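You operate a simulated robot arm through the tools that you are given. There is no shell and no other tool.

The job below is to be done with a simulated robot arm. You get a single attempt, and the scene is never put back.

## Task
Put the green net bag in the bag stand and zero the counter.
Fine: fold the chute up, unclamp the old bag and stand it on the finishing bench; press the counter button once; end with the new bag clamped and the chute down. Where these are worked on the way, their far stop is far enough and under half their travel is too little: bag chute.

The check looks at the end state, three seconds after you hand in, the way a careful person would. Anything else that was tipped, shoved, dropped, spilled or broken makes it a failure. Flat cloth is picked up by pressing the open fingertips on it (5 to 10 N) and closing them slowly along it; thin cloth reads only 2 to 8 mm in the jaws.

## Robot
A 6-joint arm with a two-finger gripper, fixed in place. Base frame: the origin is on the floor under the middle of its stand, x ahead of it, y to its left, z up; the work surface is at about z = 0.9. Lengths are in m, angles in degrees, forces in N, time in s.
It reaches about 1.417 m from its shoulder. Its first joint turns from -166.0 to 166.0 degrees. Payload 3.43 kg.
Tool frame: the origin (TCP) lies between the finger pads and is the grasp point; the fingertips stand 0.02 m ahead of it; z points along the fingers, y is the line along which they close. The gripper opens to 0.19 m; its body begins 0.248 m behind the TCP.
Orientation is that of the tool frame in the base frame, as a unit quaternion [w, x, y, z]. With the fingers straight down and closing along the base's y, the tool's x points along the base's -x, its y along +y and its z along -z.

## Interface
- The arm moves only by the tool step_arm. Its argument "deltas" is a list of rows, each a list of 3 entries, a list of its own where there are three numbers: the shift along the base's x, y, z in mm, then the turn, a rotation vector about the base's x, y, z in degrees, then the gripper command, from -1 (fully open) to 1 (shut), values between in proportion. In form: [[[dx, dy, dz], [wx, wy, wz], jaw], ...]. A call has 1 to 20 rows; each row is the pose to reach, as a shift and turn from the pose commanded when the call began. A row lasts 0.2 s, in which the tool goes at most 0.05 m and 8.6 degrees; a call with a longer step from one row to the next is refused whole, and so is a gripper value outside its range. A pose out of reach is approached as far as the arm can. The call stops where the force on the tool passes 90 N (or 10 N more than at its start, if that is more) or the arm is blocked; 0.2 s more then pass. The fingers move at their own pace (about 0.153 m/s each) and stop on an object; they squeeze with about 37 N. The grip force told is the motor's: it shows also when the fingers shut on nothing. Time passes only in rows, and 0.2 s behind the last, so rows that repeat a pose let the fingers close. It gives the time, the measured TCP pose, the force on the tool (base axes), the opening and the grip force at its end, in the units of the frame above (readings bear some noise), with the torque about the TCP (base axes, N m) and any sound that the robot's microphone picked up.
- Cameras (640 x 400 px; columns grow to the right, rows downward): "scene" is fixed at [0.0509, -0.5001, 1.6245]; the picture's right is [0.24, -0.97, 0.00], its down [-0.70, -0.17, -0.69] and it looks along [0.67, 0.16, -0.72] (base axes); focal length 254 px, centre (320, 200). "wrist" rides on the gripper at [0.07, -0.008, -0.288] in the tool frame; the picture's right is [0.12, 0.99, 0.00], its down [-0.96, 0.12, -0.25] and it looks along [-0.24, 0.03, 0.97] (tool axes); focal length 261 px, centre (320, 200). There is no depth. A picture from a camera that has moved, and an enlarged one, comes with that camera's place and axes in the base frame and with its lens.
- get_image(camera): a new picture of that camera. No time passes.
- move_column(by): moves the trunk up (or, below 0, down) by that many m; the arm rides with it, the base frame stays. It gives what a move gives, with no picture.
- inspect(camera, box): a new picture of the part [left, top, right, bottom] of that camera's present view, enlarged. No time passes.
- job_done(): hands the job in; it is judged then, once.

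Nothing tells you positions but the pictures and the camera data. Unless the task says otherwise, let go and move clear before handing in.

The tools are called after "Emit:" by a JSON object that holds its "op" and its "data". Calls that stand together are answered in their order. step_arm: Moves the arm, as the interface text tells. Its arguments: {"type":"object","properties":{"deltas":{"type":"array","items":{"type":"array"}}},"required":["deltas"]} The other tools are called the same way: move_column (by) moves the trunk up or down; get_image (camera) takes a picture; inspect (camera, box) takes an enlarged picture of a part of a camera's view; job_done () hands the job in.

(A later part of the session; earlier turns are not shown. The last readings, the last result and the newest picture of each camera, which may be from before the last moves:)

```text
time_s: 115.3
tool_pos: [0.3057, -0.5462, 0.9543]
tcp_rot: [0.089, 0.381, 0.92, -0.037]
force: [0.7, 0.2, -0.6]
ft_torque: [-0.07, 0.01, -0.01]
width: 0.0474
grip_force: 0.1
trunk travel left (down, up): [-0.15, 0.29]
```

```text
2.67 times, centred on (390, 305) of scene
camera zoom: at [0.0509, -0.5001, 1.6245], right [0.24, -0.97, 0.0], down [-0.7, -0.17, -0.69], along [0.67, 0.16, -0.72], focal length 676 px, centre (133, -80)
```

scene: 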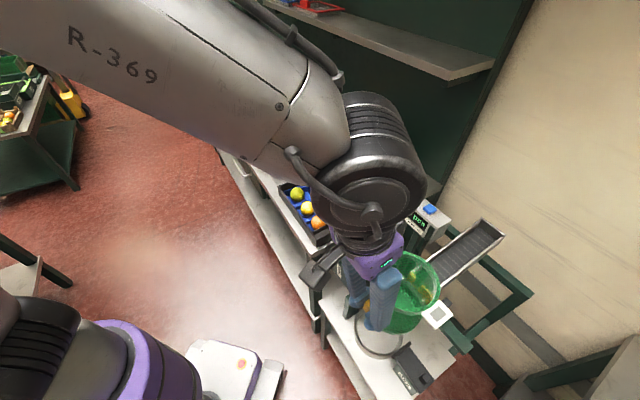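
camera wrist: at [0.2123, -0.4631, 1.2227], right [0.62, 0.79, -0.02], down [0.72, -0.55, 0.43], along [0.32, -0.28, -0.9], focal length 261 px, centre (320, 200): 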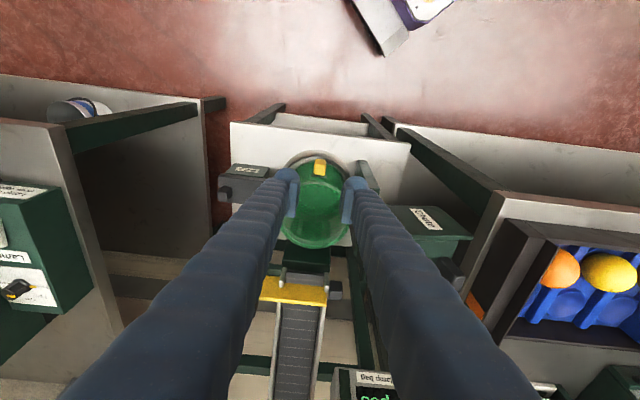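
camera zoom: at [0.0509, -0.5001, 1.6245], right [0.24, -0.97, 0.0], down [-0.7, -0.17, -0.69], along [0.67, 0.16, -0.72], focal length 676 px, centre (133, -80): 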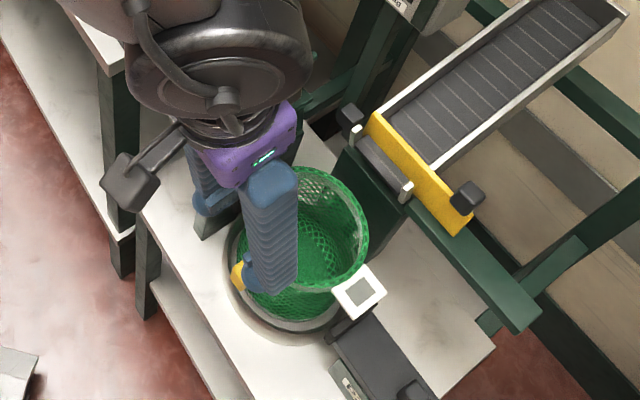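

The green bag is seated in the ring. Raising the trunk and returning to the clamp knob with the tool straight down.

Emit:
{"op": "move_column", "data": {"by": 0.2}}

Emit:
{"op": "step_arm", "data": {"deltas": [[[0, 0, 0], [3.9, 3.9, 0], 0.37], [[0, -10, 10], [7.8, 7.8, 0], 0.37], [[0, -40, 10], [7.8, 7.8, 0], 0.37], [[0, -80, 10], [7.8, 7.8, 0], 0.37]]}}

Emit:
{"op": "step_arm", "data": {"deltas": [[[-4, -10, 0], [0, 0, 8], 0.37], [[-8, -22, 0], [0, 0, 16], 0.37], [[-12, -34, 0], [0, 0, 24], 0.37], [[-16, -46, 0], [0, 0, 32], 0.37], [[-20, -58, 0], [0, 0, 40], 0.37], [[-25, -70, 0], [0, 0, 48], 0.37], [[-30, -85, 0], [0, 0, 56], 0.37], [[-36, -100, 0], [0, 0, 64], 0.37], [[-42, -115, 0], [0, 0, 72], 0.37], [[-48, -130, 0], [0, 0, 80], 0.37], [[-54, -140, 0], [0, 0, 88], 0.37], [[-54, -140, 0], [0, 0, 90], 0.37], [[-54, -140, 0], [0, 0, 90], 0.37]]}}

Emit:
{"op": "get_image", "data": {"camera": "wrist"}}

```text
time_s: 117.5
tool_pos: [0.305, -0.5462, 1.154]
tcp_rot: [0.09, 0.38, 0.92, -0.037]
force: [-0.6, -0.1, 1.0]
ft_torque: [-0.03, 0.03, 0.0]
width: 0.0475
grip_force: 0.1
trunk travel left (down, up): [-0.35, 0.09]
```

```text
time_s: 118.5
tool_pos: [0.308, -0.6296, 1.1629]
tcp_rot: [-0.002, 0.383, 0.924, 0.0]
force: [0.1, 0.1, -0.4]
ft_torque: [0.05, 0.06, -0.01]
width: 0.0596
grip_force: 0.0
trunk travel left (down, up): [-0.35, 0.09]
```

```text
time_s: 121.3
tool_pos: [0.2502, -0.7657, 1.162]
tcp_rot: [0.001, -0.384, 0.923, 0.0]
force: [0.0, 0.0, -0.3]
ft_torque: [0.0, 0.0, 0.02]
width: 0.0597
grip_force: 0.0
trunk travel left (down, up): [-0.35, 0.09]
```

```text
taken
camera wrist: at [0.208, -0.8225, 1.4504], right [-0.79, 0.62, 0.0], down [0.6, 0.76, 0.25], along [0.15, 0.2, -0.97], focal length 261 px, centre (320, 200)
```

wrist: 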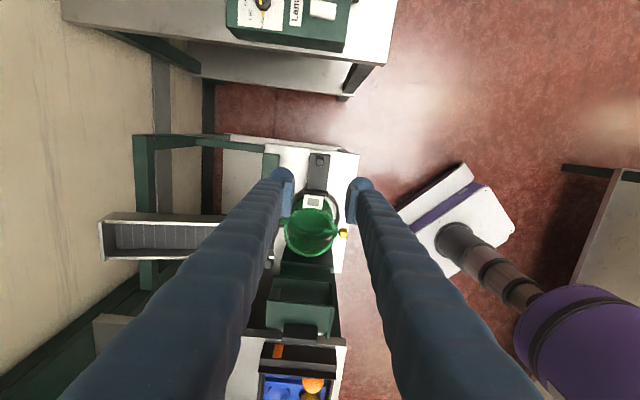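

Emit:
{"op": "step_arm", "data": {"deltas": [[[0, 0, -45], [0, 0, 0], 0.37], [[0, 0, -90], [0, 0, 0], 0.37], [[0, 0, -135], [0, 0, 0], 0.37], [[0, 0, -180], [0, 0, 0], 0.37], [[0, 0, -225], [0, 0, 0], 0.37], [[0, 0, -270], [0, 0, 0], 0.37], [[0, 0, -315], [0, 0, 0], 0.37], [[0, 0, -355], [0, 0, 0], 0.37], [[0, 0, -355], [0, 0, 0], 0.37]]}}

Emit:
{"op": "inspect", "data": {"camera": "wrist", "box": [240, 130, 400, 290]}}

```text
time_s: 123.3
tool_pos: [0.251, -0.7645, 0.809]
tcp_rot: [-0.001, -0.383, 0.924, 0.0]
force: [-0.3, 0.7, -0.3]
ft_torque: [0.01, 0.01, -0.01]
width: 0.06
grip_force: 0.1
trunk travel left (down, up): [-0.35, 0.09]
```

```text
2.50 times, centred on (320, 210) of wrist
camera zoom: at [0.2081, -0.8211, 1.0965], right [-0.79, 0.62, 0.0], down [0.6, 0.76, 0.25], along [0.15, 0.2, -0.97], focal length 652 px, centre (320, 175)
```

zoom: 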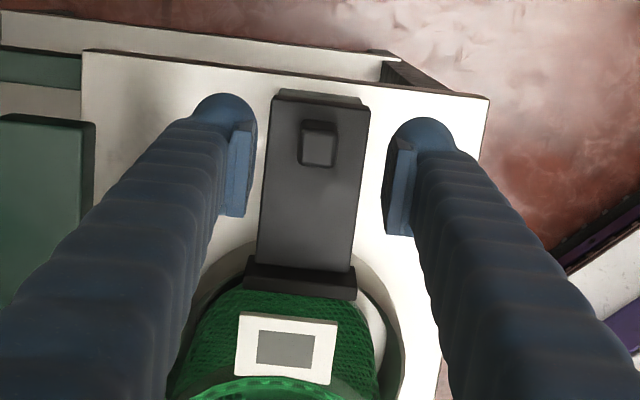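

Emit:
{"op": "step_arm", "data": {"deltas": [[[0, -1, -25], [0, 0, 0], 0.37], [[0, -2, -45], [0, 0, 0], 0.37], [[0, -2, -57], [0, 0, 0], 0.37], [[0, -2, -60], [0, 0, 0], 0.37], [[0, -2, -60], [0, 0, 0], 0.37]]}}

Emit:
{"op": "step_arm", "data": {"deltas": [[[0, 0, 0], [0, 0, 0], 0.55], [[0, 0, 0], [0, 0, 0], 0.7], [[0, 0, 0], [0, 0, 0], 0.85], [[0, 0, 0], [0, 0, 0], 0.95], [[0, 0, 0], [0, 0, 0], 0.95]]}}

Emit:
{"op": "inspect", "data": {"camera": "wrist", "box": [240, 130, 400, 290]}}

```text
time_s: 124.5
tool_pos: [0.2507, -0.7687, 0.7482]
tcp_rot: [0.0, -0.383, 0.924, 0.001]
force: [-0.7, 0.3, 0.7]
ft_torque: [0.03, -0.02, 0.0]
width: 0.0601
grip_force: 0.1
trunk travel left (down, up): [-0.35, 0.09]
```

```text
time_s: 125.7
tool_pos: [0.2512, -0.7674, 0.7479]
tcp_rot: [0.001, -0.382, 0.924, 0.001]
force: [-4.8, 5.8, -1.2]
ft_torque: [0.05, 0.01, 0.02]
width: 0.0209
grip_force: 45.5
trunk travel left (down, up): [-0.35, 0.09]
```

```text
2.50 times, centred on (320, 210) of wrist
camera zoom: at [0.2074, -0.8236, 1.0348], right [-0.79, 0.62, 0.0], down [0.6, 0.76, 0.25], along [0.15, 0.2, -0.97], focal length 652 px, centre (320, 175)
```

zoom: 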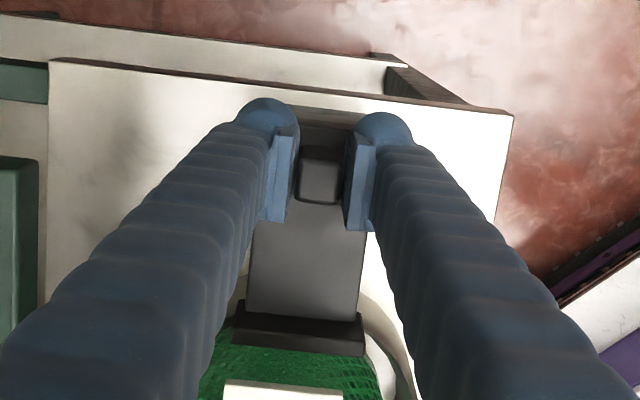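

Emit:
{"op": "step_arm", "data": {"deltas": [[[4, 4, 0], [0, 0, 0], 0.95], [[8, 8, 0], [0, 0, 0], 0.95], [[12, 12, 0], [0, 0, 0], 0.95], [[15, 15, 0], [0, 0, 0], 0.95], [[15, 15, 0], [0, 0, 0], 0.95]]}}

Emit:
{"op": "inspect", "data": {"camera": "wrist", "box": [240, 130, 400, 290]}}

Emit:
{"op": "inspect", "data": {"camera": "scene", "box": [340, 260, 450, 390]}}

```text
time_s: 126.9
tool_pos: [0.2665, -0.7522, 0.7463]
tcp_rot: [0.001, -0.383, 0.924, 0.001]
force: [-11.7, 8.4, -5.7]
ft_torque: [0.09, 0.07, 0.1]
width: 0.0208
grip_force: 45.0
trunk travel left (down, up): [-0.35, 0.09]
```

```text
2.50 times, centred on (320, 210) of wrist
camera zoom: at [0.2221, -0.8091, 1.0348], right [-0.79, 0.62, 0.0], down [0.6, 0.76, 0.25], along [0.15, 0.2, -0.97], focal length 652 px, centre (320, 175)
```

zoom: 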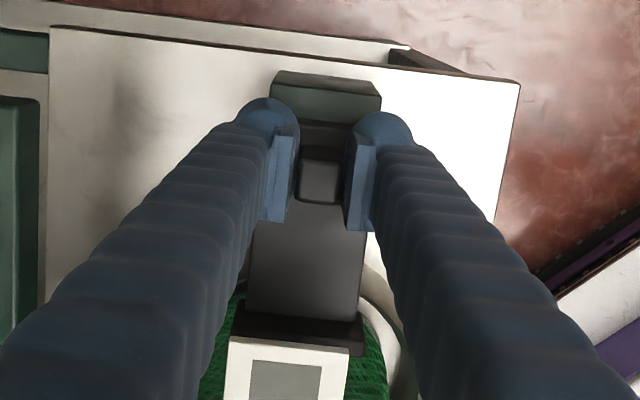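

```text
3.08 times, centred on (395, 325) of scene
camera zoom: at [0.0509, -0.5001, 1.6245], right [0.24, -0.97, 0.0], down [-0.7, -0.17, -0.69], along [0.67, 0.16, -0.72], focal length 780 px, centre (89, -185)
```

zoom: 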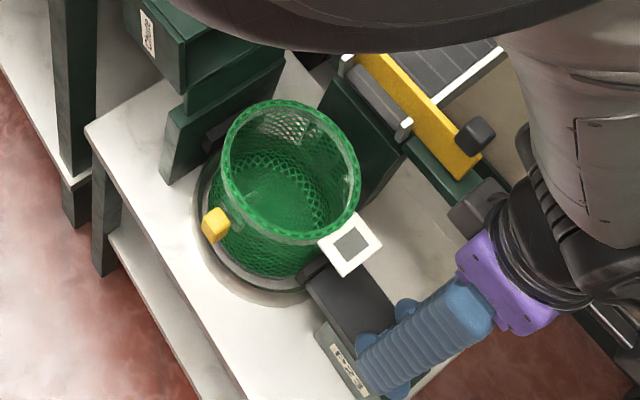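

Emit:
{"op": "step_arm", "data": {"deltas": [[[1.5, 1.5, 0], [0, 0, 0], 0.95], [[3, 3, 0], [0, 0, 0], 0.95], [[4, 4, 0], [0, 0, 0], 0.95], [[4, 4, 0], [0, 0, 0], 0.95]]}}

```text
time_s: 127.9
tool_pos: [0.2694, -0.7485, 0.7473]
tcp_rot: [0.001, -0.383, 0.924, 0.002]
force: [-15.5, 10.9, -12.3]
ft_torque: [0.07, 0.12, 0.04]
width: 0.0211
grip_force: 44.8
trunk travel left (down, up): [-0.35, 0.09]
```

Emit:
{"op": "step_arm", "data": {"deltas": [[[1, 1, 0], [0, 0, 0], 0.95], [[2, 2, 0], [0, 0, 0], 0.95], [[2, 2, 0], [0, 0, 0], 0.95]]}}

Emit:
{"op": "inspect", "data": {"camera": "scene", "box": [340, 180, 450, 390]}}

```text
time_s: 128.7
tool_pos: [0.2707, -0.7474, 0.7494]
tcp_rot: [0.001, -0.383, 0.924, 0.0]
force: [-31.0, 3.0, -22.2]
ft_torque: [-0.22, 0.34, 0.12]
width: 0.0209
grip_force: 45.0
trunk travel left (down, up): [-0.35, 0.09]
```

```text
1.90 times, centred on (395, 285) of scene
camera zoom: at [0.0509, -0.5001, 1.6245], right [0.24, -0.97, 0.0], down [-0.7, -0.17, -0.69], along [0.67, 0.16, -0.72], focal length 483 px, centre (177, 38)
```

zoom: 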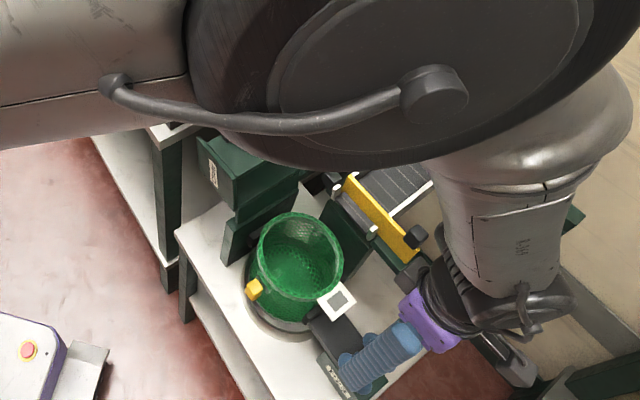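

The clamp is home (resistance at the same position as before). Letting go and rising to check.

Emit:
{"op": "step_arm", "data": {"deltas": [[[0, 0, 0], [0, 0, 0], 0.8], [[0, 0, 0], [0, 0, 0], 0.6], [[0, 0, 0], [0, 0, 0], 0.4], [[0, 0, 0], [0, 0, 0], 0.37], [[0, 0, 20], [0, 0, 0], 0.37], [[0, 0, 60], [0, 0, 0], 0.37], [[0, 0, 105], [0, 0, 0], 0.37], [[0, 0, 150], [0, 0, 0], 0.37], [[0, 0, 195], [0, 0, 0], 0.37], [[0, 0, 240], [0, 0, 0], 0.37], [[0, 0, 285], [0, 0, 0], 0.37], [[0, 0, 330], [0, 0, 0], 0.37], [[0, 0, 330], [0, 0, 0], 0.37]]}}

Emit:
{"op": "get_image", "data": {"camera": "wrist"}}

Emit:
{"op": "get_image", "data": {"camera": "scene"}}

Emit:
{"op": "inspect", "data": {"camera": "wrist", "box": [250, 120, 390, 300]}}

```text
time_s: 131.5
tool_pos: [0.274, -0.7459, 1.0799]
tcp_rot: [0.0, -0.382, 0.924, 0.001]
force: [-0.7, 0.9, 0.1]
ft_torque: [-0.03, -0.01, -0.01]
width: 0.0597
grip_force: 0.1
trunk travel left (down, up): [-0.35, 0.09]
```

```text
taken
camera wrist: at [0.2314, -0.8023, 1.3679], right [-0.79, 0.62, 0.0], down [0.6, 0.76, 0.25], along [0.15, 0.2, -0.97], focal length 261 px, centre (320, 200)
```

wrist: 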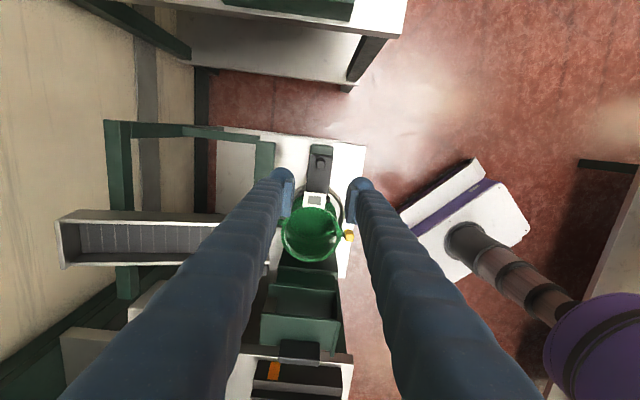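

```text
taken
```

scene: 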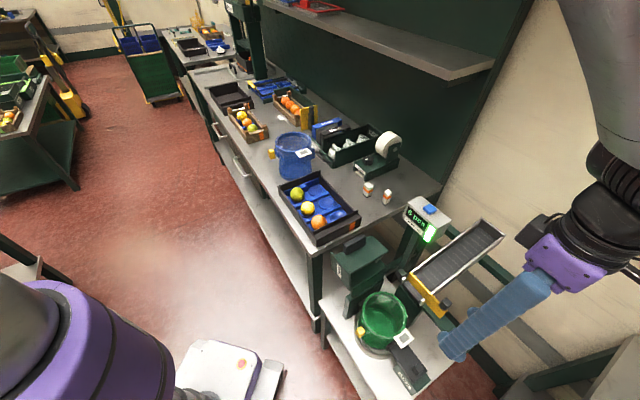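

```text
2.22 times, centred on (320, 210) of wrist
camera zoom: at [0.2314, -0.8023, 1.3679], right [-0.79, 0.62, 0.0], down [0.6, 0.76, 0.25], along [0.15, 0.2, -0.97], focal length 579 px, centre (320, 178)
```

zoom: 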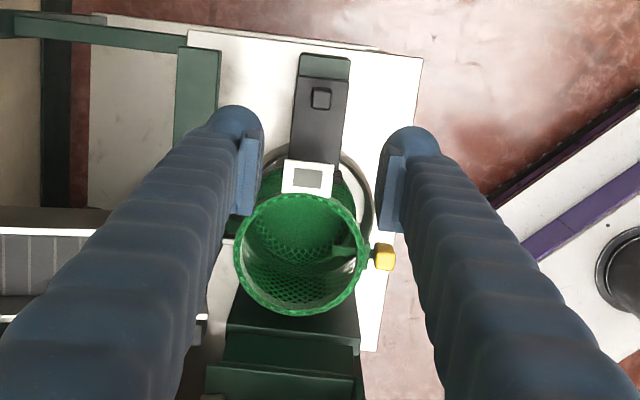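

The counter's green lamp is on again, so the bag is sensed as clamped. Next the counter button: I'll hover above it for a precise look.

Emit:
{"op": "step_arm", "data": {"deltas": [[[10, 0, 45], [0, 0, 0], 0.5], [[25, 2, 90], [0, 0, 0], 0.6], [[50, 5, 130], [0, 0, 0], 0.7], [[85, 8, 160], [0, 0, 0], 0.8], [[130, 10, 170], [0, 0, 0], 0.9], [[175, 10, 170], [0, 0, 0], 1], [[220, 10, 170], [0, 0, 0], 1], [[265, 10, 170], [0, 0, 0], 1], [[310, 10, 170], [0, 0, 0], 1], [[330, 10, 170], [0, 0, 0], 1], [[330, 10, 170], [0, 0, 0], 1]]}}

Emit:
{"op": "get_image", "data": {"camera": "wrist"}}

Emit:
{"op": "inspect", "data": {"camera": "scene", "box": [380, 170, 480, 270]}}

```text
time_s: 133.9
tool_pos: [0.6058, -0.7361, 1.2496]
tcp_rot: [0.0, -0.383, 0.924, 0.0]
force: [0.1, -0.2, -0.6]
ft_torque: [-0.02, 0.03, 0.04]
width: 0.0003
grip_force: 34.3
trunk travel left (down, up): [-0.35, 0.09]
```

```text
taken
camera wrist: at [0.5615, -0.7923, 1.5362], right [-0.79, 0.62, 0.0], down [0.6, 0.76, 0.25], along [0.15, 0.2, -0.97], focal length 261 px, centre (320, 200)
```

wrist: 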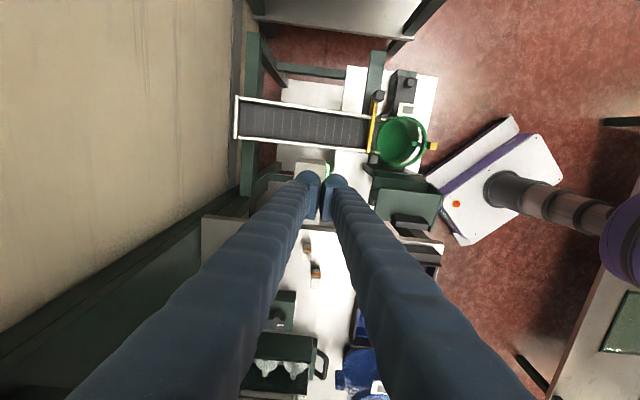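

```text
4.00 times, centred on (430, 220) of scene
camera zoom: at [0.0509, -0.5001, 1.6245], right [0.24, -0.97, 0.0], down [-0.7, -0.17, -0.69], along [0.67, 0.16, -0.72], focal length 1014 px, centre (-120, 120)
```

zoom: 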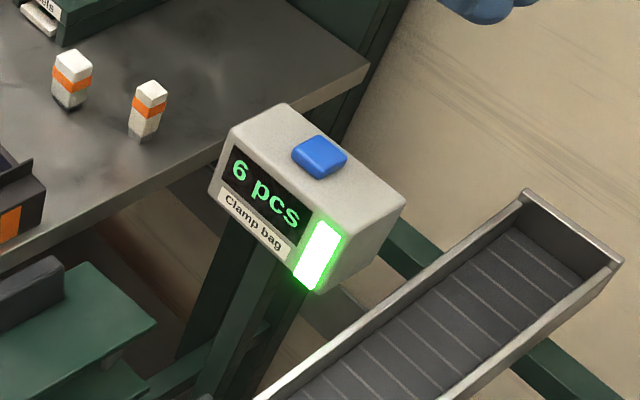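

Emit:
{"op": "step_arm", "data": {"deltas": [[[20, 14, 0], [0, 0, 0], 1], [[40.7, 27, 0], [0, 0, 0], 1], [[40.7, 27, -45], [0, 0, 0], 1], [[40.7, 27, -90], [0, 0, 0], 1], [[40.7, 27, -130], [0, 0, 0], 1], [[40.7, 27, -160], [0, 0, 0], 1], [[40.7, 27, -160], [0, 0, 0], 1]]}}

Emit:
{"op": "inspect", "data": {"camera": "scene", "box": [380, 160, 480, 260]}}

Emit:
{"op": "inspect", "data": {"camera": "wrist", "box": [240, 120, 400, 280]}}

```text
time_s: 135.5
tool_pos: [0.6448, -0.709, 1.0879]
tcp_rot: [0.0, -0.383, 0.924, 0.0]
force: [0.3, -0.1, 0.4]
ft_torque: [-0.05, -0.02, 0.0]
width: 0.0002
grip_force: 34.6
trunk travel left (down, up): [-0.35, 0.09]
```

```text
4.00 times, centred on (430, 210) of scene
camera zoom: at [0.0509, -0.5001, 1.6245], right [0.24, -0.97, 0.0], down [-0.7, -0.17, -0.69], along [0.67, 0.16, -0.72], focal length 1014 px, centre (-120, 160)
```

zoom: 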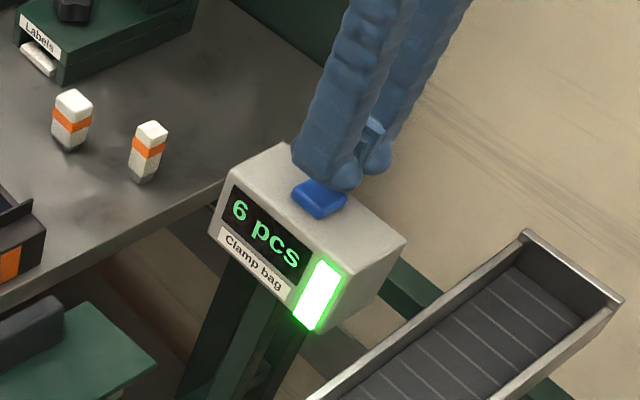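

```text
2.50 times, centred on (320, 200) of wrist
camera zoom: at [0.6015, -0.7648, 1.3751], right [-0.79, 0.62, 0.0], down [0.6, 0.76, 0.25], along [0.15, 0.2, -0.97], focal length 652 px, centre (320, 200)
```

zoom: 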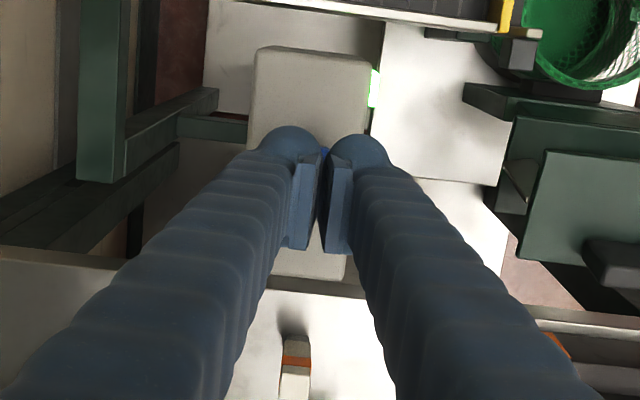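

The fingertips are right above the button. Lowering in small steps to press it once.

Emit:
{"op": "step_arm", "data": {"deltas": [[[1, 0, -10], [0, 0, 0], 1], [[1, 0, -20], [0, 0, 0], 1], [[1, 0, -20], [0, 0, 0], 1]]}}

Emit:
{"op": "inspect", "data": {"camera": "scene", "box": [395, 180, 455, 250]}}

```text
time_s: 136.3
tool_pos: [0.6455, -0.7087, 1.0681]
tcp_rot: [0.0, -0.383, 0.924, 0.0]
force: [0.2, 0.0, 0.6]
ft_torque: [0.0, -0.02, 0.02]
width: 0.0002
grip_force: 34.8
trunk travel left (down, up): [-0.35, 0.09]
```

```text
5.71 times, centred on (425, 215) of scene
camera zoom: at [0.0509, -0.5001, 1.6245], right [0.24, -0.97, 0.0], down [-0.7, -0.17, -0.69], along [0.67, 0.16, -0.72], focal length 1449 px, centre (-280, 114)
```

zoom: 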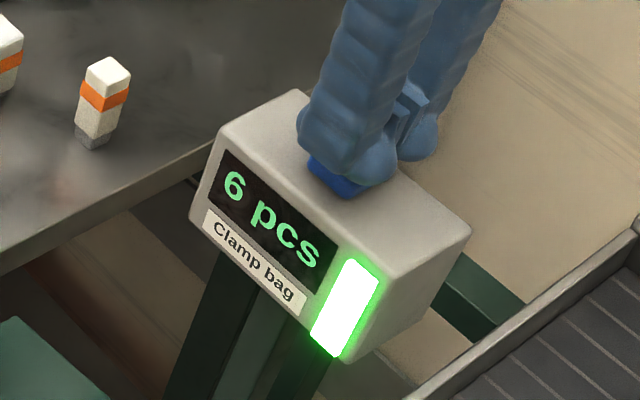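

Emit:
{"op": "step_arm", "data": {"deltas": [[[0, 0, -4], [0, 0, 0], 1], [[0, 0, -8], [0, 0, 0], 1], [[0, 0, -8], [0, 0, 0], 1]]}}

Emit:
{"op": "inspect", "data": {"camera": "scene", "box": [395, 180, 455, 250]}}

```text
time_s: 137.1
tool_pos: [0.6444, -0.7101, 1.0597]
tcp_rot: [-0.001, -0.382, 0.924, 0.001]
force: [-0.9, 0.4, -0.1]
ft_torque: [-0.04, 0.02, -0.03]
width: 0.0
grip_force: 34.5
trunk travel left (down, up): [-0.35, 0.09]
```

```text
5.71 times, centred on (425, 215) of scene
camera zoom: at [0.0509, -0.5001, 1.6245], right [0.24, -0.97, 0.0], down [-0.7, -0.17, -0.69], along [0.67, 0.16, -0.72], focal length 1449 px, centre (-280, 114)
```

zoom: 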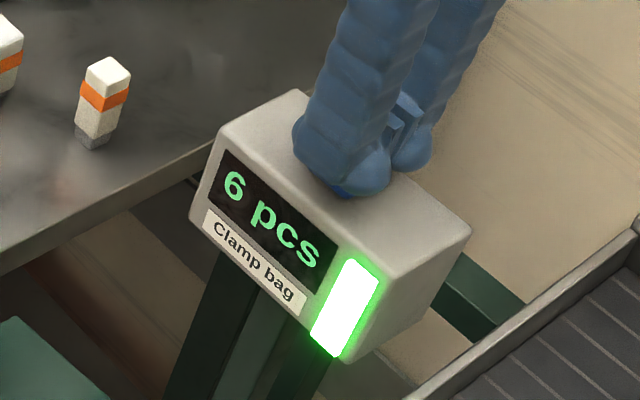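

Emit:
{"op": "step_arm", "data": {"deltas": [[[0, 0, -2], [0, 0, 0], 1], [[0, 0, -4], [0, 0, 0], 1], [[0, 0, -4], [0, 0, 0], 1]]}}

```text
time_s: 137.9
tool_pos: [0.6446, -0.7103, 1.0568]
tcp_rot: [-0.001, -0.383, 0.924, 0.0]
force: [0.2, -0.4, -0.1]
ft_torque: [-0.03, -0.02, 0.01]
width: 0.0
grip_force: 34.3
trunk travel left (down, up): [-0.35, 0.09]
```

Emit:
{"op": "step_arm", "data": {"deltas": [[[0, 0, -2], [0, 0, 0], 1], [[0, 0, -5], [0, 0, 0], 1], [[0, 0, -5], [0, 0, 0], 1]]}}

Emit:
{"op": "inspect", "data": {"camera": "scene", "box": [395, 180, 455, 250]}}

```text
time_s: 138.7
tool_pos: [0.6442, -0.7099, 1.0505]
tcp_rot: [0.001, -0.383, 0.924, 0.0]
force: [0.1, 0.6, 0.0]
ft_torque: [-0.05, -0.01, -0.01]
width: 0.0001
grip_force: 33.9
trunk travel left (down, up): [-0.35, 0.09]
```

```text
5.71 times, centred on (425, 215) of scene
camera zoom: at [0.0509, -0.5001, 1.6245], right [0.24, -0.97, 0.0], down [-0.7, -0.17, -0.69], along [0.67, 0.16, -0.72], focal length 1449 px, centre (-280, 114)
```

zoom: 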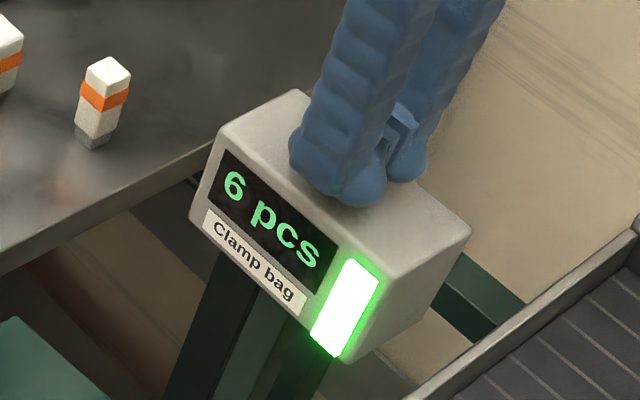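

Emit:
{"op": "step_arm", "data": {"deltas": [[[0, 0, -2], [0, 0, 0], 1], [[0, 0, -4], [0, 0, 0], 1], [[0, 0, -4], [0, 0, 0], 1]]}}

```text
time_s: 139.5
tool_pos: [0.6443, -0.7104, 1.0474]
tcp_rot: [0.0, -0.383, 0.924, 0.0]
force: [0.2, 0.3, 0.7]
ft_torque: [-0.01, 0.0, 0.01]
width: 0.0
grip_force: 34.0
trunk travel left (down, up): [-0.35, 0.09]
```

Emit:
{"op": "step_arm", "data": {"deltas": [[[0, 0, -2], [0, 0, 0], 1], [[0, 0, -4], [0, 0, 0], 1], [[0, 0, -4], [0, 0, 0], 1]]}}

Emit:
{"op": "inspect", "data": {"camera": "scene", "box": [395, 180, 455, 250]}}

Emit:
{"op": "inspect", "data": {"camera": "wrist", "box": [270, 130, 370, 240]}}

```text
time_s: 140.3
tool_pos: [0.6446, -0.7106, 1.0431]
tcp_rot: [0.0, -0.383, 0.924, 0.0]
force: [0.2, -0.6, 3.9]
ft_torque: [-0.08, -0.01, 0.02]
width: 0.0
grip_force: 34.4
trunk travel left (down, up): [-0.35, 0.09]
heard: click
```

```text
5.71 times, centred on (425, 215) of scene
camera zoom: at [0.0509, -0.5001, 1.6245], right [0.24, -0.97, 0.0], down [-0.7, -0.17, -0.69], along [0.67, 0.16, -0.72], focal length 1449 px, centre (-280, 114)
```

zoom: 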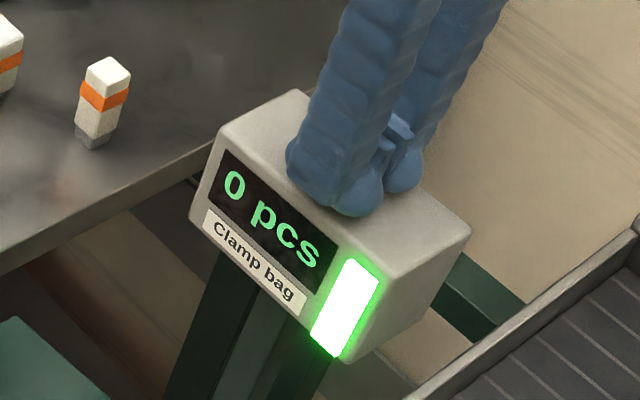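

```text
3.64 times, centred on (320, 185) of wrist
camera zoom: at [0.6018, -0.7661, 1.3301], right [-0.79, 0.62, 0.0], down [0.6, 0.76, 0.25], along [0.15, 0.2, -0.97], focal length 948 px, centre (320, 254)
```

zoom: 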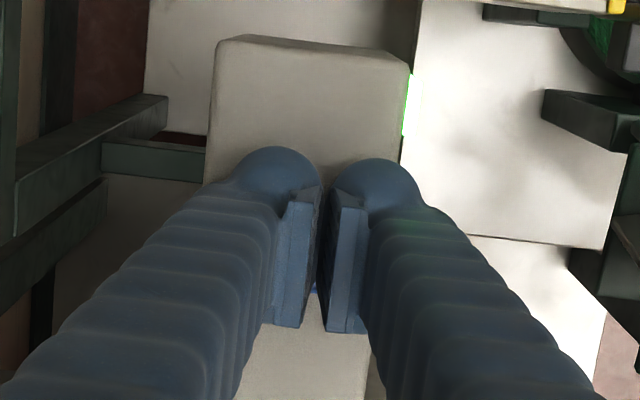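

Click heard and the display now reads "0 pcs". I'll lift straight off so the button is pressed only once.

Emit:
{"op": "step_arm", "data": {"deltas": [[[0, 0, 15], [0, 0, 0], 1], [[0, 0, 50], [0, 0, 0], 1], [[0, 0, 95], [0, 0, 0], 1], [[0, 0, 140], [0, 0, 0], 1], [[0, 0, 185], [0, 0, 0], 1], [[0, 0, 185], [0, 0, 0], 1]]}}

Emit:
{"op": "inspect", "data": {"camera": "scene", "box": [330, 180, 480, 390]}}

```text
time_s: 141.7
tool_pos: [0.6447, -0.7099, 1.2275]
tcp_rot: [0.0, -0.383, 0.924, 0.001]
force: [-0.5, 0.3, 0.1]
ft_torque: [0.0, 0.06, -0.01]
width: 0.0002
grip_force: 34.4
trunk travel left (down, up): [-0.35, 0.09]
```

```text
1.90 times, centred on (405, 285) of scene
camera zoom: at [0.0509, -0.5001, 1.6245], right [0.24, -0.97, 0.0], down [-0.7, -0.17, -0.69], along [0.67, 0.16, -0.72], focal length 483 px, centre (158, 38)
```

zoom: 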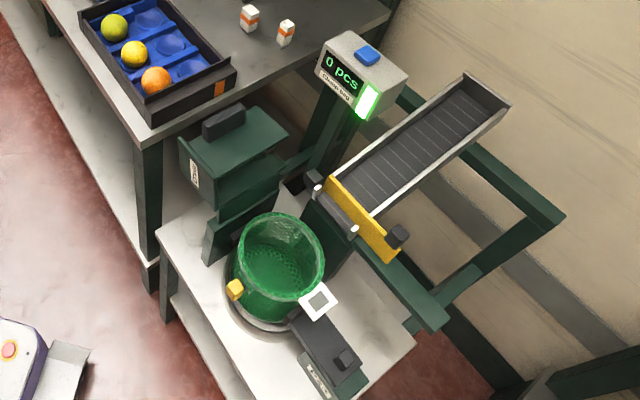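

Counter is zeroed. Now the chute: I'll go back to the folded handle by reversing my retreat path.

Emit:
{"op": "step_arm", "data": {"deltas": [[[-22, 40, 0], [0, 0, 0], 0.5], [[-44, 79, 0], [0, 0, 0], 0], [[-66, 118, 0], [0, 0, 0], -0.2], [[-88, 157, -5], [0, 0, 0], -0.2], [[-110, 196, -20], [0, 0, 0], -0.2], [[-121.5, 218, -38], [0, 0, 0], -0.2], [[-121.5, 218, -38], [0, 0, 0], -0.2]]}}

Emit:
{"op": "step_arm", "data": {"deltas": [[[10, 10, -20], [-4.4, 4.4, 0], -0.2], [[20, 20, -45], [-8.8, 8.8, 0], -0.2], [[28, 28, -75], [-13.2, 13.2, 0], -0.2], [[34, 33, -105], [-17.6, 17.6, 0], -0.2], [[34, 33, -135], [-21.9, 21.9, 0], -0.2], [[34, 33, -150], [-21.9, 21.9, 0], -0.2], [[34, 33, -150], [-21.9, 21.9, 0], -0.2]]}}

Emit:
{"op": "get_image", "data": {"camera": "wrist"}}

Emit:
{"op": "inspect", "data": {"camera": "scene", "box": [310, 180, 450, 340]}}

```text
time_s: 143.3
tool_pos: [0.5234, -0.4906, 1.19]
tcp_rot: [0.001, -0.383, 0.924, 0.0]
force: [-0.2, 0.5, -0.3]
ft_torque: [0.03, 0.0, 0.0]
width: 0.1138
grip_force: 0.1
trunk travel left (down, up): [-0.35, 0.09]
```

```text
time_s: 144.9
tool_pos: [0.5569, -0.4611, 1.0405]
tcp_rot: [-0.247, -0.369, 0.89, -0.101]
force: [0.7, -0.5, 0.0]
ft_torque: [0.0, 0.05, -0.02]
width: 0.1139
grip_force: 0.0
trunk travel left (down, up): [-0.35, 0.09]
```

```text
taken
camera wrist: at [0.6261, -0.4029, 1.3227], right [-0.77, 0.63, 0.06], down [0.59, 0.76, -0.28], along [-0.23, -0.18, -0.96], focal length 261 px, centre (320, 200)
```

wrist: 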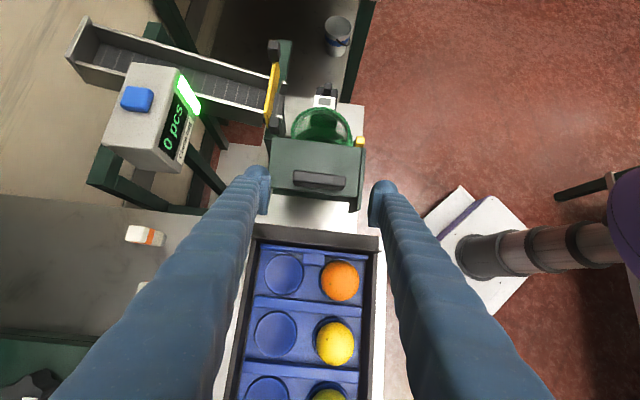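

```text
2.50 times, centred on (380, 260) of scene
camera zoom: at [0.0509, -0.5001, 1.6245], right [0.24, -0.97, 0.0], down [-0.7, -0.17, -0.69], along [0.67, 0.16, -0.72], focal length 634 px, centre (170, 50)
```

zoom: 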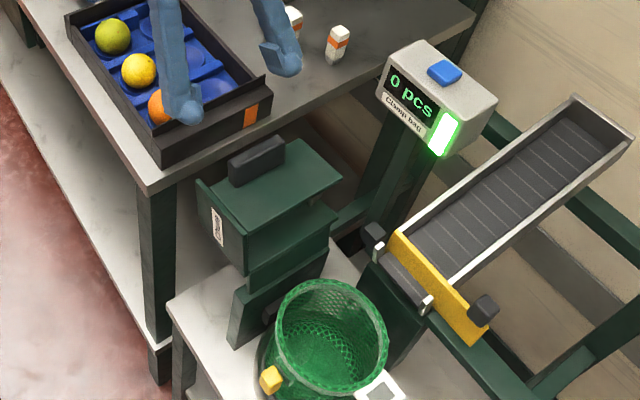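

Emit:
{"op": "step_arm", "data": {"deltas": [[[-12, -11, -30], [0, 0, 0], -0.2], [[-23, -22, -60], [-0.7, 0.7, 0], -0.2], [[-30, -28, -78], [-1.4, 1.4, 0], -0.2], [[-34, -32, -88], [-2, 2, 0], -0.2], [[-34, -32, -88], [-2, 2, 0], -0.2]]}}

Emit:
{"op": "inspect", "data": {"camera": "wrist", "box": [240, 100, 400, 260]}}

Emit:
{"op": "inspect", "data": {"camera": "scene", "box": [320, 220, 420, 320]}}

```text
time_s: 146.1
tool_pos: [0.522, -0.4902, 0.9527]
tcp_rot: [-0.269, -0.365, 0.884, -0.11]
force: [-0.1, 0.4, -0.3]
ft_torque: [-0.01, 0.01, 0.0]
width: 0.114
grip_force: 0.1
trunk travel left (down, up): [-0.35, 0.09]
```

```text
2.50 times, centred on (320, 180) of wrist
camera zoom: at [0.6012, -0.4245, 1.2306], right [-0.77, 0.63, 0.07], down [0.58, 0.74, -0.33], along [-0.26, -0.22, -0.94], focal length 652 px, centre (320, 250)
```

zoom: 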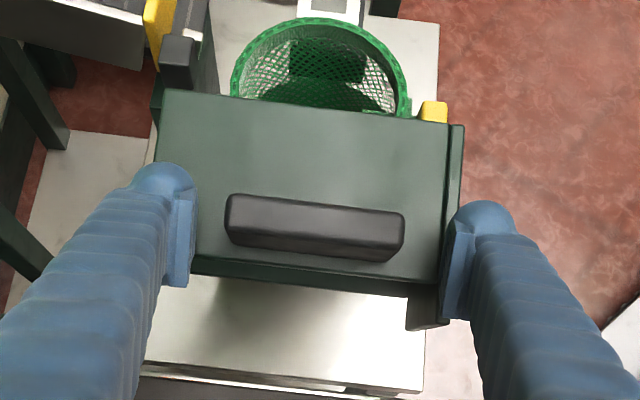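

```text
4.00 times, centred on (370, 270) of scene
camera zoom: at [0.0509, -0.5001, 1.6245], right [0.24, -0.97, 0.0], down [-0.7, -0.17, -0.69], along [0.67, 0.16, -0.72], focal length 1014 px, centre (120, -80)
```

zoom: 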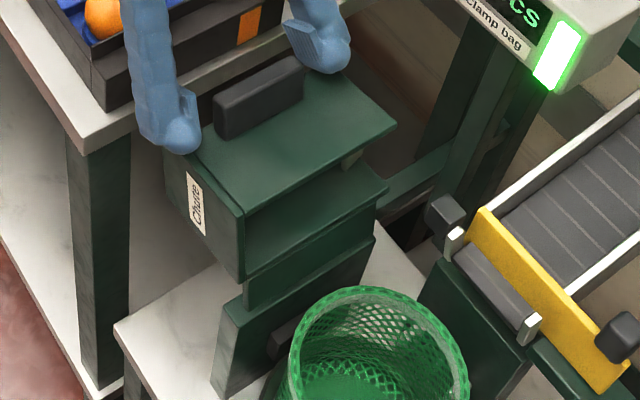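

Emit:
{"op": "step_arm", "data": {"deltas": [[[0, 0, 0], [0, 0, 0], 0.0], [[0, 0, 0], [0, 0, 0], 0.15], [[0, 0, 0], [0, 0, 0], 0.3], [[0, 0, 0], [0, 0, 0], 0.6], [[0, 0, 0], [0, 0, 0], 0.6]]}}

Emit:
{"op": "inspect", "data": {"camera": "wrist", "box": [240, 100, 400, 260]}}

```text
time_s: 147.3
tool_pos: [0.5253, -0.4922, 0.9537]
tcp_rot: [-0.267, -0.367, 0.884, -0.112]
force: [21.7, -25.3, 8.6]
ft_torque: [-0.2, -0.16, 0.21]
width: 0.0797
grip_force: 45.2
trunk travel left (down, up): [-0.35, 0.09]
```

```text
2.50 times, centred on (320, 180) of wrist
camera zoom: at [0.6033, -0.4262, 1.231], right [-0.77, 0.63, 0.07], down [0.58, 0.75, -0.33], along [-0.26, -0.22, -0.94], focal length 652 px, centre (320, 250)
```

zoom: 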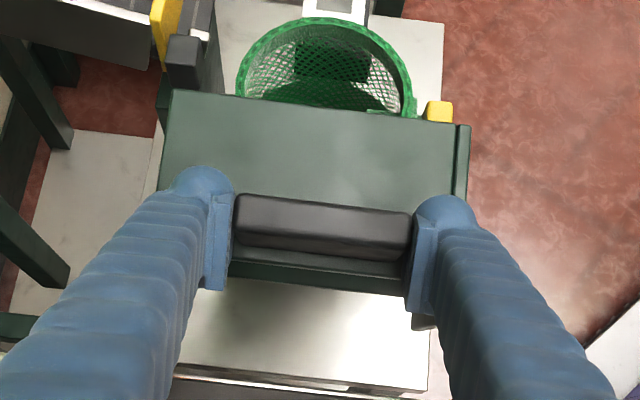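

Handle gripped. Refitting all the earlier points gives the true hinge (s1 ≈ −0.082, z ≈ 0.810, radius 0.18), so I'll run the arc backwards, first a small part to check forces.

Emit:
{"op": "step_arm", "data": {"deltas": [[[3.2, -2.1, 0.8], [0, 0, 0], 0.6], [[-4.5, -9.8, 8], [2.1, -2.1, 0], 0.6], [[-12.2, -17.6, 14.5], [4.17, -4.17, 0], 0.6], [[-20.3, -25.6, 20], [6.2, -6.2, 0], 0.6], [[-28.4, -33.7, 24.6], [8.34, -8.34, 0], 0.6], [[-28.4, -33.7, 24.6], [8.34, -8.34, 0], 0.6]]}}

Emit:
{"op": "inspect", "data": {"camera": "scene", "box": [320, 220, 420, 320]}}

```text
time_s: 148.7
tool_pos: [0.4941, -0.5251, 0.9749]
tcp_rot: [-0.178, -0.376, 0.907, -0.071]
force: [3.9, -6.6, -10.9]
ft_torque: [0.9, 0.59, -0.64]
width: 0.0794
grip_force: 45.0
trunk travel left (down, up): [-0.35, 0.09]
```

```text
4.00 times, centred on (370, 270) of scene
camera zoom: at [0.0509, -0.5001, 1.6245], right [0.24, -0.97, 0.0], down [-0.7, -0.17, -0.69], along [0.67, 0.16, -0.72], focal length 1014 px, centre (120, -80)
```

zoom: 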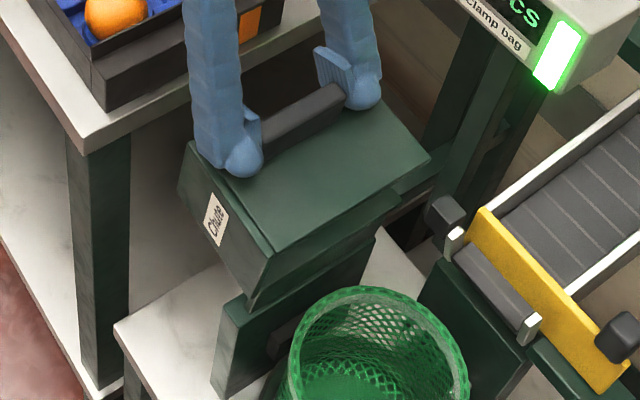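

Emit:
{"op": "step_arm", "data": {"deltas": [[[-8.3, -8.3, 3.9], [2.1, -2.1, 0], 0.6], [[-16.9, -16.9, 6.9], [4.2, -4.2, 0], 0.6], [[-25.6, -25.6, 9.1], [6.2, -6.2, 0], 0.6], [[-34.3, -34.3, 10.4], [8.3, -8.3, 0], 0.6], [[-43.1, -43.1, 10.8], [10.4, -10.4, 0], 0.6], [[-43.1, -43.1, 10.8], [10.4, -10.4, 0], 0.6]]}}

```text
time_s: 150.1
tool_pos: [0.4504, -0.5673, 0.9881]
tcp_rot: [-0.058, -0.382, 0.922, -0.022]
force: [-2.1, 1.6, -26.1]
ft_torque: [0.21, 0.42, -0.24]
width: 0.0792
grip_force: 44.8
trunk travel left (down, up): [-0.35, 0.09]
```

Emit:
{"op": "step_arm", "data": {"deltas": [[[-8.7, -8.7, -2.4], [2.1, -2.1, 0], 0.6], [[-17.4, -17.4, -3.7], [4.2, -4.2, 0], 0.6], [[-25.9, -26, -5.9], [6.2, -6.2, 0], 0.6], [[-34.4, -34.4, -8.8], [8.3, -8.3, 0], 0.6], [[-42.7, -42.7, -12.6], [10.4, -10.4, 0], 0.6], [[-42.7, -42.7, -12.6], [10.4, -10.4, 0], 0.6]]}}

Emit:
{"op": "inspect", "data": {"camera": "wrist", "box": [240, 80, 400, 260]}}

```text
time_s: 151.5
tool_pos: [0.4071, -0.6106, 0.976]
tcp_rot: [0.06, -0.382, 0.922, 0.024]
force: [-12.5, 5.1, 15.6]
ft_torque: [0.37, 0.28, -0.46]
width: 0.0793
grip_force: 45.0
trunk travel left (down, up): [-0.35, 0.09]
```

```text
2.22 times, centred on (320, 170) of wrist
camera zoom: at [0.3382, -0.6917, 1.2516], right [-0.79, 0.62, -0.02], down [0.57, 0.73, 0.37], along [0.24, 0.28, -0.93], focal length 579 px, centre (320, 267)
```

zoom: 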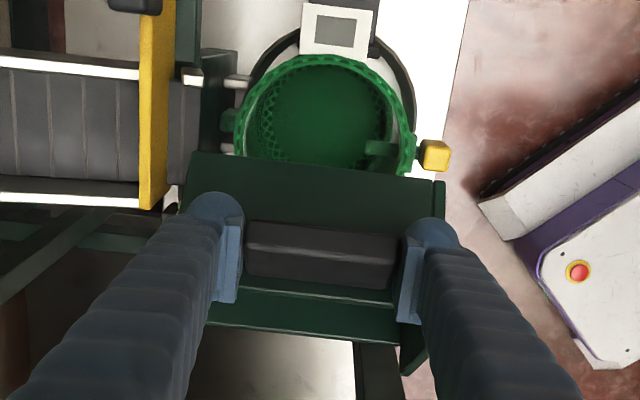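

Emit:
{"op": "step_arm", "data": {"deltas": [[[-8.5, -8.5, -3.3], [2.1, -2.1, 0], 0.6], [[-16.4, -16.4, -8.7], [4.2, -4.2, 0], 0.6], [[-24, -24, -15], [6.2, -6.2, 0], 0.6], [[-31.3, -31.3, -21.9], [8.3, -8.3, 0], 0.6], [[-38.2, -38.2, -29.6], [10.4, -10.4, 0], 0.6], [[-38.2, -38.2, -29.6], [10.4, -10.4, 0], 0.6]]}}

```text
time_s: 152.9
tool_pos: [0.3697, -0.6493, 0.945]
tcp_rot: [0.178, -0.376, 0.907, 0.073]
force: [-8.2, 11.3, -7.0]
ft_torque: [-0.34, -0.12, -0.6]
width: 0.0792
grip_force: 44.9
trunk travel left (down, up): [-0.35, 0.09]
```

Emit:
{"op": "step_arm", "data": {"deltas": [[[-6.6, -6.6, -8.3], [2.1, -2.1, 0], 0.6], [[-12.7, -12.7, -17.2], [4.2, -4.2, 0], 0.6], [[-18.3, -18.3, -26.7], [6.2, -6.2, 0], 0.6], [[-23.5, -23.5, -36.8], [8.3, -8.3, 0], 0.6], [[-28.1, -28.2, -47.3], [10.4, -10.4, 0], 0.6], [[-28.1, -28.2, -47.3], [10.4, -10.4, 0], 0.6]]}}

Emit:
{"op": "get_image", "data": {"camera": "wrist"}}

```text
time_s: 154.3
tool_pos: [0.3408, -0.6764, 0.8979]
tcp_rot: [0.292, -0.363, 0.876, 0.121]
force: [-16.2, 12.3, 0.4]
ft_torque: [0.04, 0.06, -0.51]
width: 0.0791
grip_force: 44.7
trunk travel left (down, up): [-0.35, 0.09]
```

```text
taken
camera wrist: at [0.1853, -0.8451, 1.0853], right [-0.77, 0.63, -0.07], down [0.36, 0.52, 0.78], along [0.53, 0.57, -0.63], focal length 261 px, centre (320, 200)
```

wrist: 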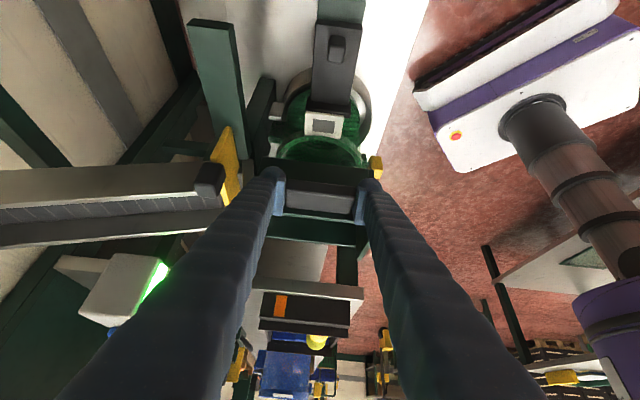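

Emit:
{"op": "step_arm", "data": {"deltas": [[[-4.1, -4.1, -11], [2.1, -2.1, 0], 0.6], [[-6, -6, -17], [3.2, -3.2, 0], 0.6], [[-7.7, -7.6, -22.3], [4.2, -4.2, 0], 0.6], [[-9, -9, -27], [5, -5, 0], 0.6], [[-9, -9, -27], [5, -5, 0], 0.6]]}}

Emit:
{"op": "inspect", "data": {"camera": "wrist", "box": [220, 80, 420, 280]}}

```text
time_s: 155.5
tool_pos: [0.3331, -0.6858, 0.8749]
tcp_rot: [0.346, -0.355, 0.857, 0.142]
force: [-14.4, 6.8, 36.3]
ft_torque: [0.6, 0.3, 0.6]
width: 0.0794
grip_force: 45.1
trunk travel left (down, up): [-0.35, 0.09]
```

```text
2.00 times, centred on (320, 180) of wrist
camera zoom: at [0.1617, -0.868, 1.0326], right [-0.76, 0.64, -0.09], down [0.28, 0.45, 0.85], along [0.58, 0.62, -0.53], focal length 521 px, centre (320, 240)
```

zoom: 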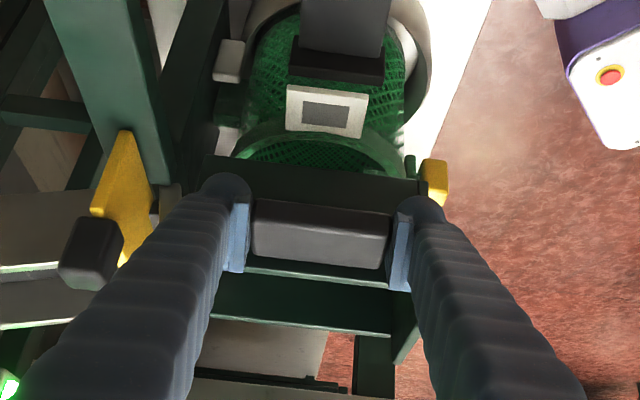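

Resistance of 36 N, so the chute seems at its lower stop. I'll press very slightly more to be sure.

Emit:
{"op": "step_arm", "data": {"deltas": [[[-0.5, -0.5, -1.5], [0, 0, 0], 0.6], [[-0.5, -0.5, -2.5], [0, 0, 0], 0.6], [[-0.5, -0.5, -2.5], [0, 0, 0], 0.6]]}}

```text
time_s: 156.3
tool_pos: [0.3319, -0.6864, 0.8723]
tcp_rot: [0.348, -0.355, 0.856, 0.141]
force: [-4.7, 0.3, 48.1]
ft_torque: [-0.06, 0.18, -0.04]
width: 0.0796
grip_force: 45.4
trunk travel left (down, up): [-0.35, 0.09]
```

Emit:
{"op": "step_arm", "data": {"deltas": [[[0, 0, 2], [0, 0, 0], 0.6], [[0, 0, 2], [0, 0, 0], 0.3], [[0, 0, 2], [0, 0, 0], 0.1], [[0, 0, 2], [0, 0, 0], -0.05], [[0, 0, 2], [0, 0, 0], -0.05]]}}

Emit:
{"op": "inspect", "data": {"camera": "wrist", "box": [240, 150, 400, 250]}}

```text
time_s: 157.5
tool_pos: [0.3336, -0.6873, 0.8706]
tcp_rot: [0.345, -0.355, 0.857, 0.143]
force: [0.0, 0.2, -0.1]
ft_torque: [0.03, -0.01, 0.03]
width: 0.0999
grip_force: 0.1
trunk travel left (down, up): [-0.35, 0.09]
```

```text
4.00 times, centred on (320, 200) of wrist
camera zoom: at [0.1629, -0.8694, 1.028], right [-0.76, 0.64, -0.08], down [0.29, 0.45, 0.85], along [0.58, 0.62, -0.53], focal length 1043 px, centre (320, 200)
```

zoom: 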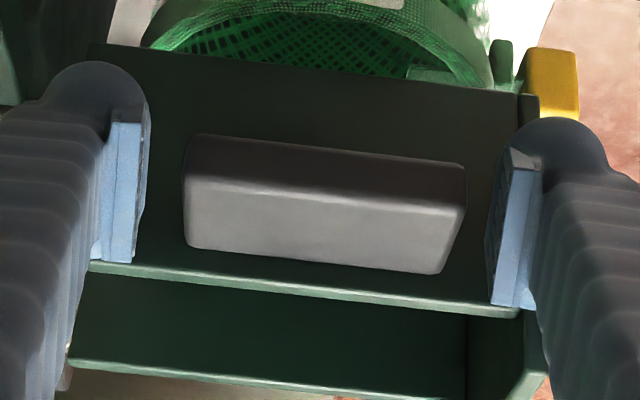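

The chute sits where it was originally. I'll back away along the finger axis and check everything.

Emit:
{"op": "step_arm", "data": {"deltas": [[[-18, -18, 25], [0, 0, 0], -0.05], [[-36, -36, 50], [0, 0, 0], -0.05], [[-52, -52, 75], [0, 0, 0], -0.05], [[-52, -52, 120], [-5, 5, 0], -0.05], [[-52, -52, 165], [-10, 10, 0], -0.05], [[-40, -40, 210], [-15, 15, 0], -0.05], [[-25, -25, 255], [-20, 20, 0], -0.05], [[-10, -10, 300], [-25, 25, 0], -0.05], [[0, 0, 340], [-30, 30, 0], -0.05], [[0, 0, 340], [-31, 31, 0], -0.05]]}}

Emit:
{"op": "get_image", "data": {"camera": "wrist"}}

Emit:
{"op": "get_image", "data": {"camera": "scene"}}

```text
time_s: 159.7
tool_pos: [0.3325, -0.6849, 1.2114]
tcp_rot: [0.0, -0.383, 0.924, 0.001]
force: [0.3, 0.5, 0.4]
ft_torque: [-0.04, 0.02, 0.03]
width: 0.0995
grip_force: 0.0
trunk travel left (down, up): [-0.35, 0.09]
```

```text
taken
camera wrist: at [0.2903, -0.741, 1.4979], right [-0.79, 0.62, 0.0], down [0.6, 0.76, 0.25], along [0.15, 0.2, -0.97], focal length 261 px, centre (320, 200)
```

wrist: 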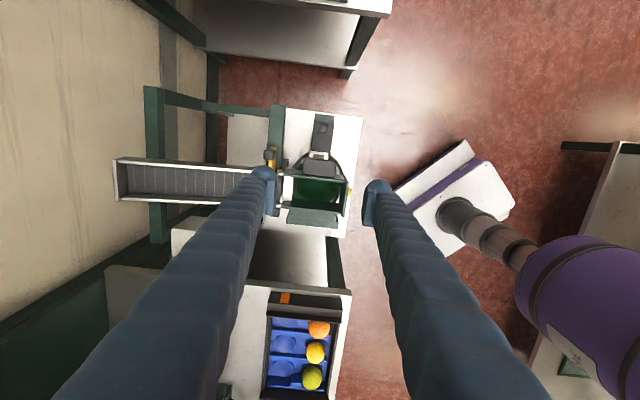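

```text
taken
```

scene: 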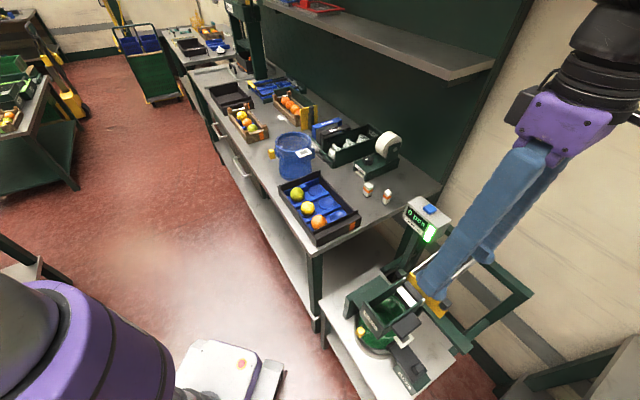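

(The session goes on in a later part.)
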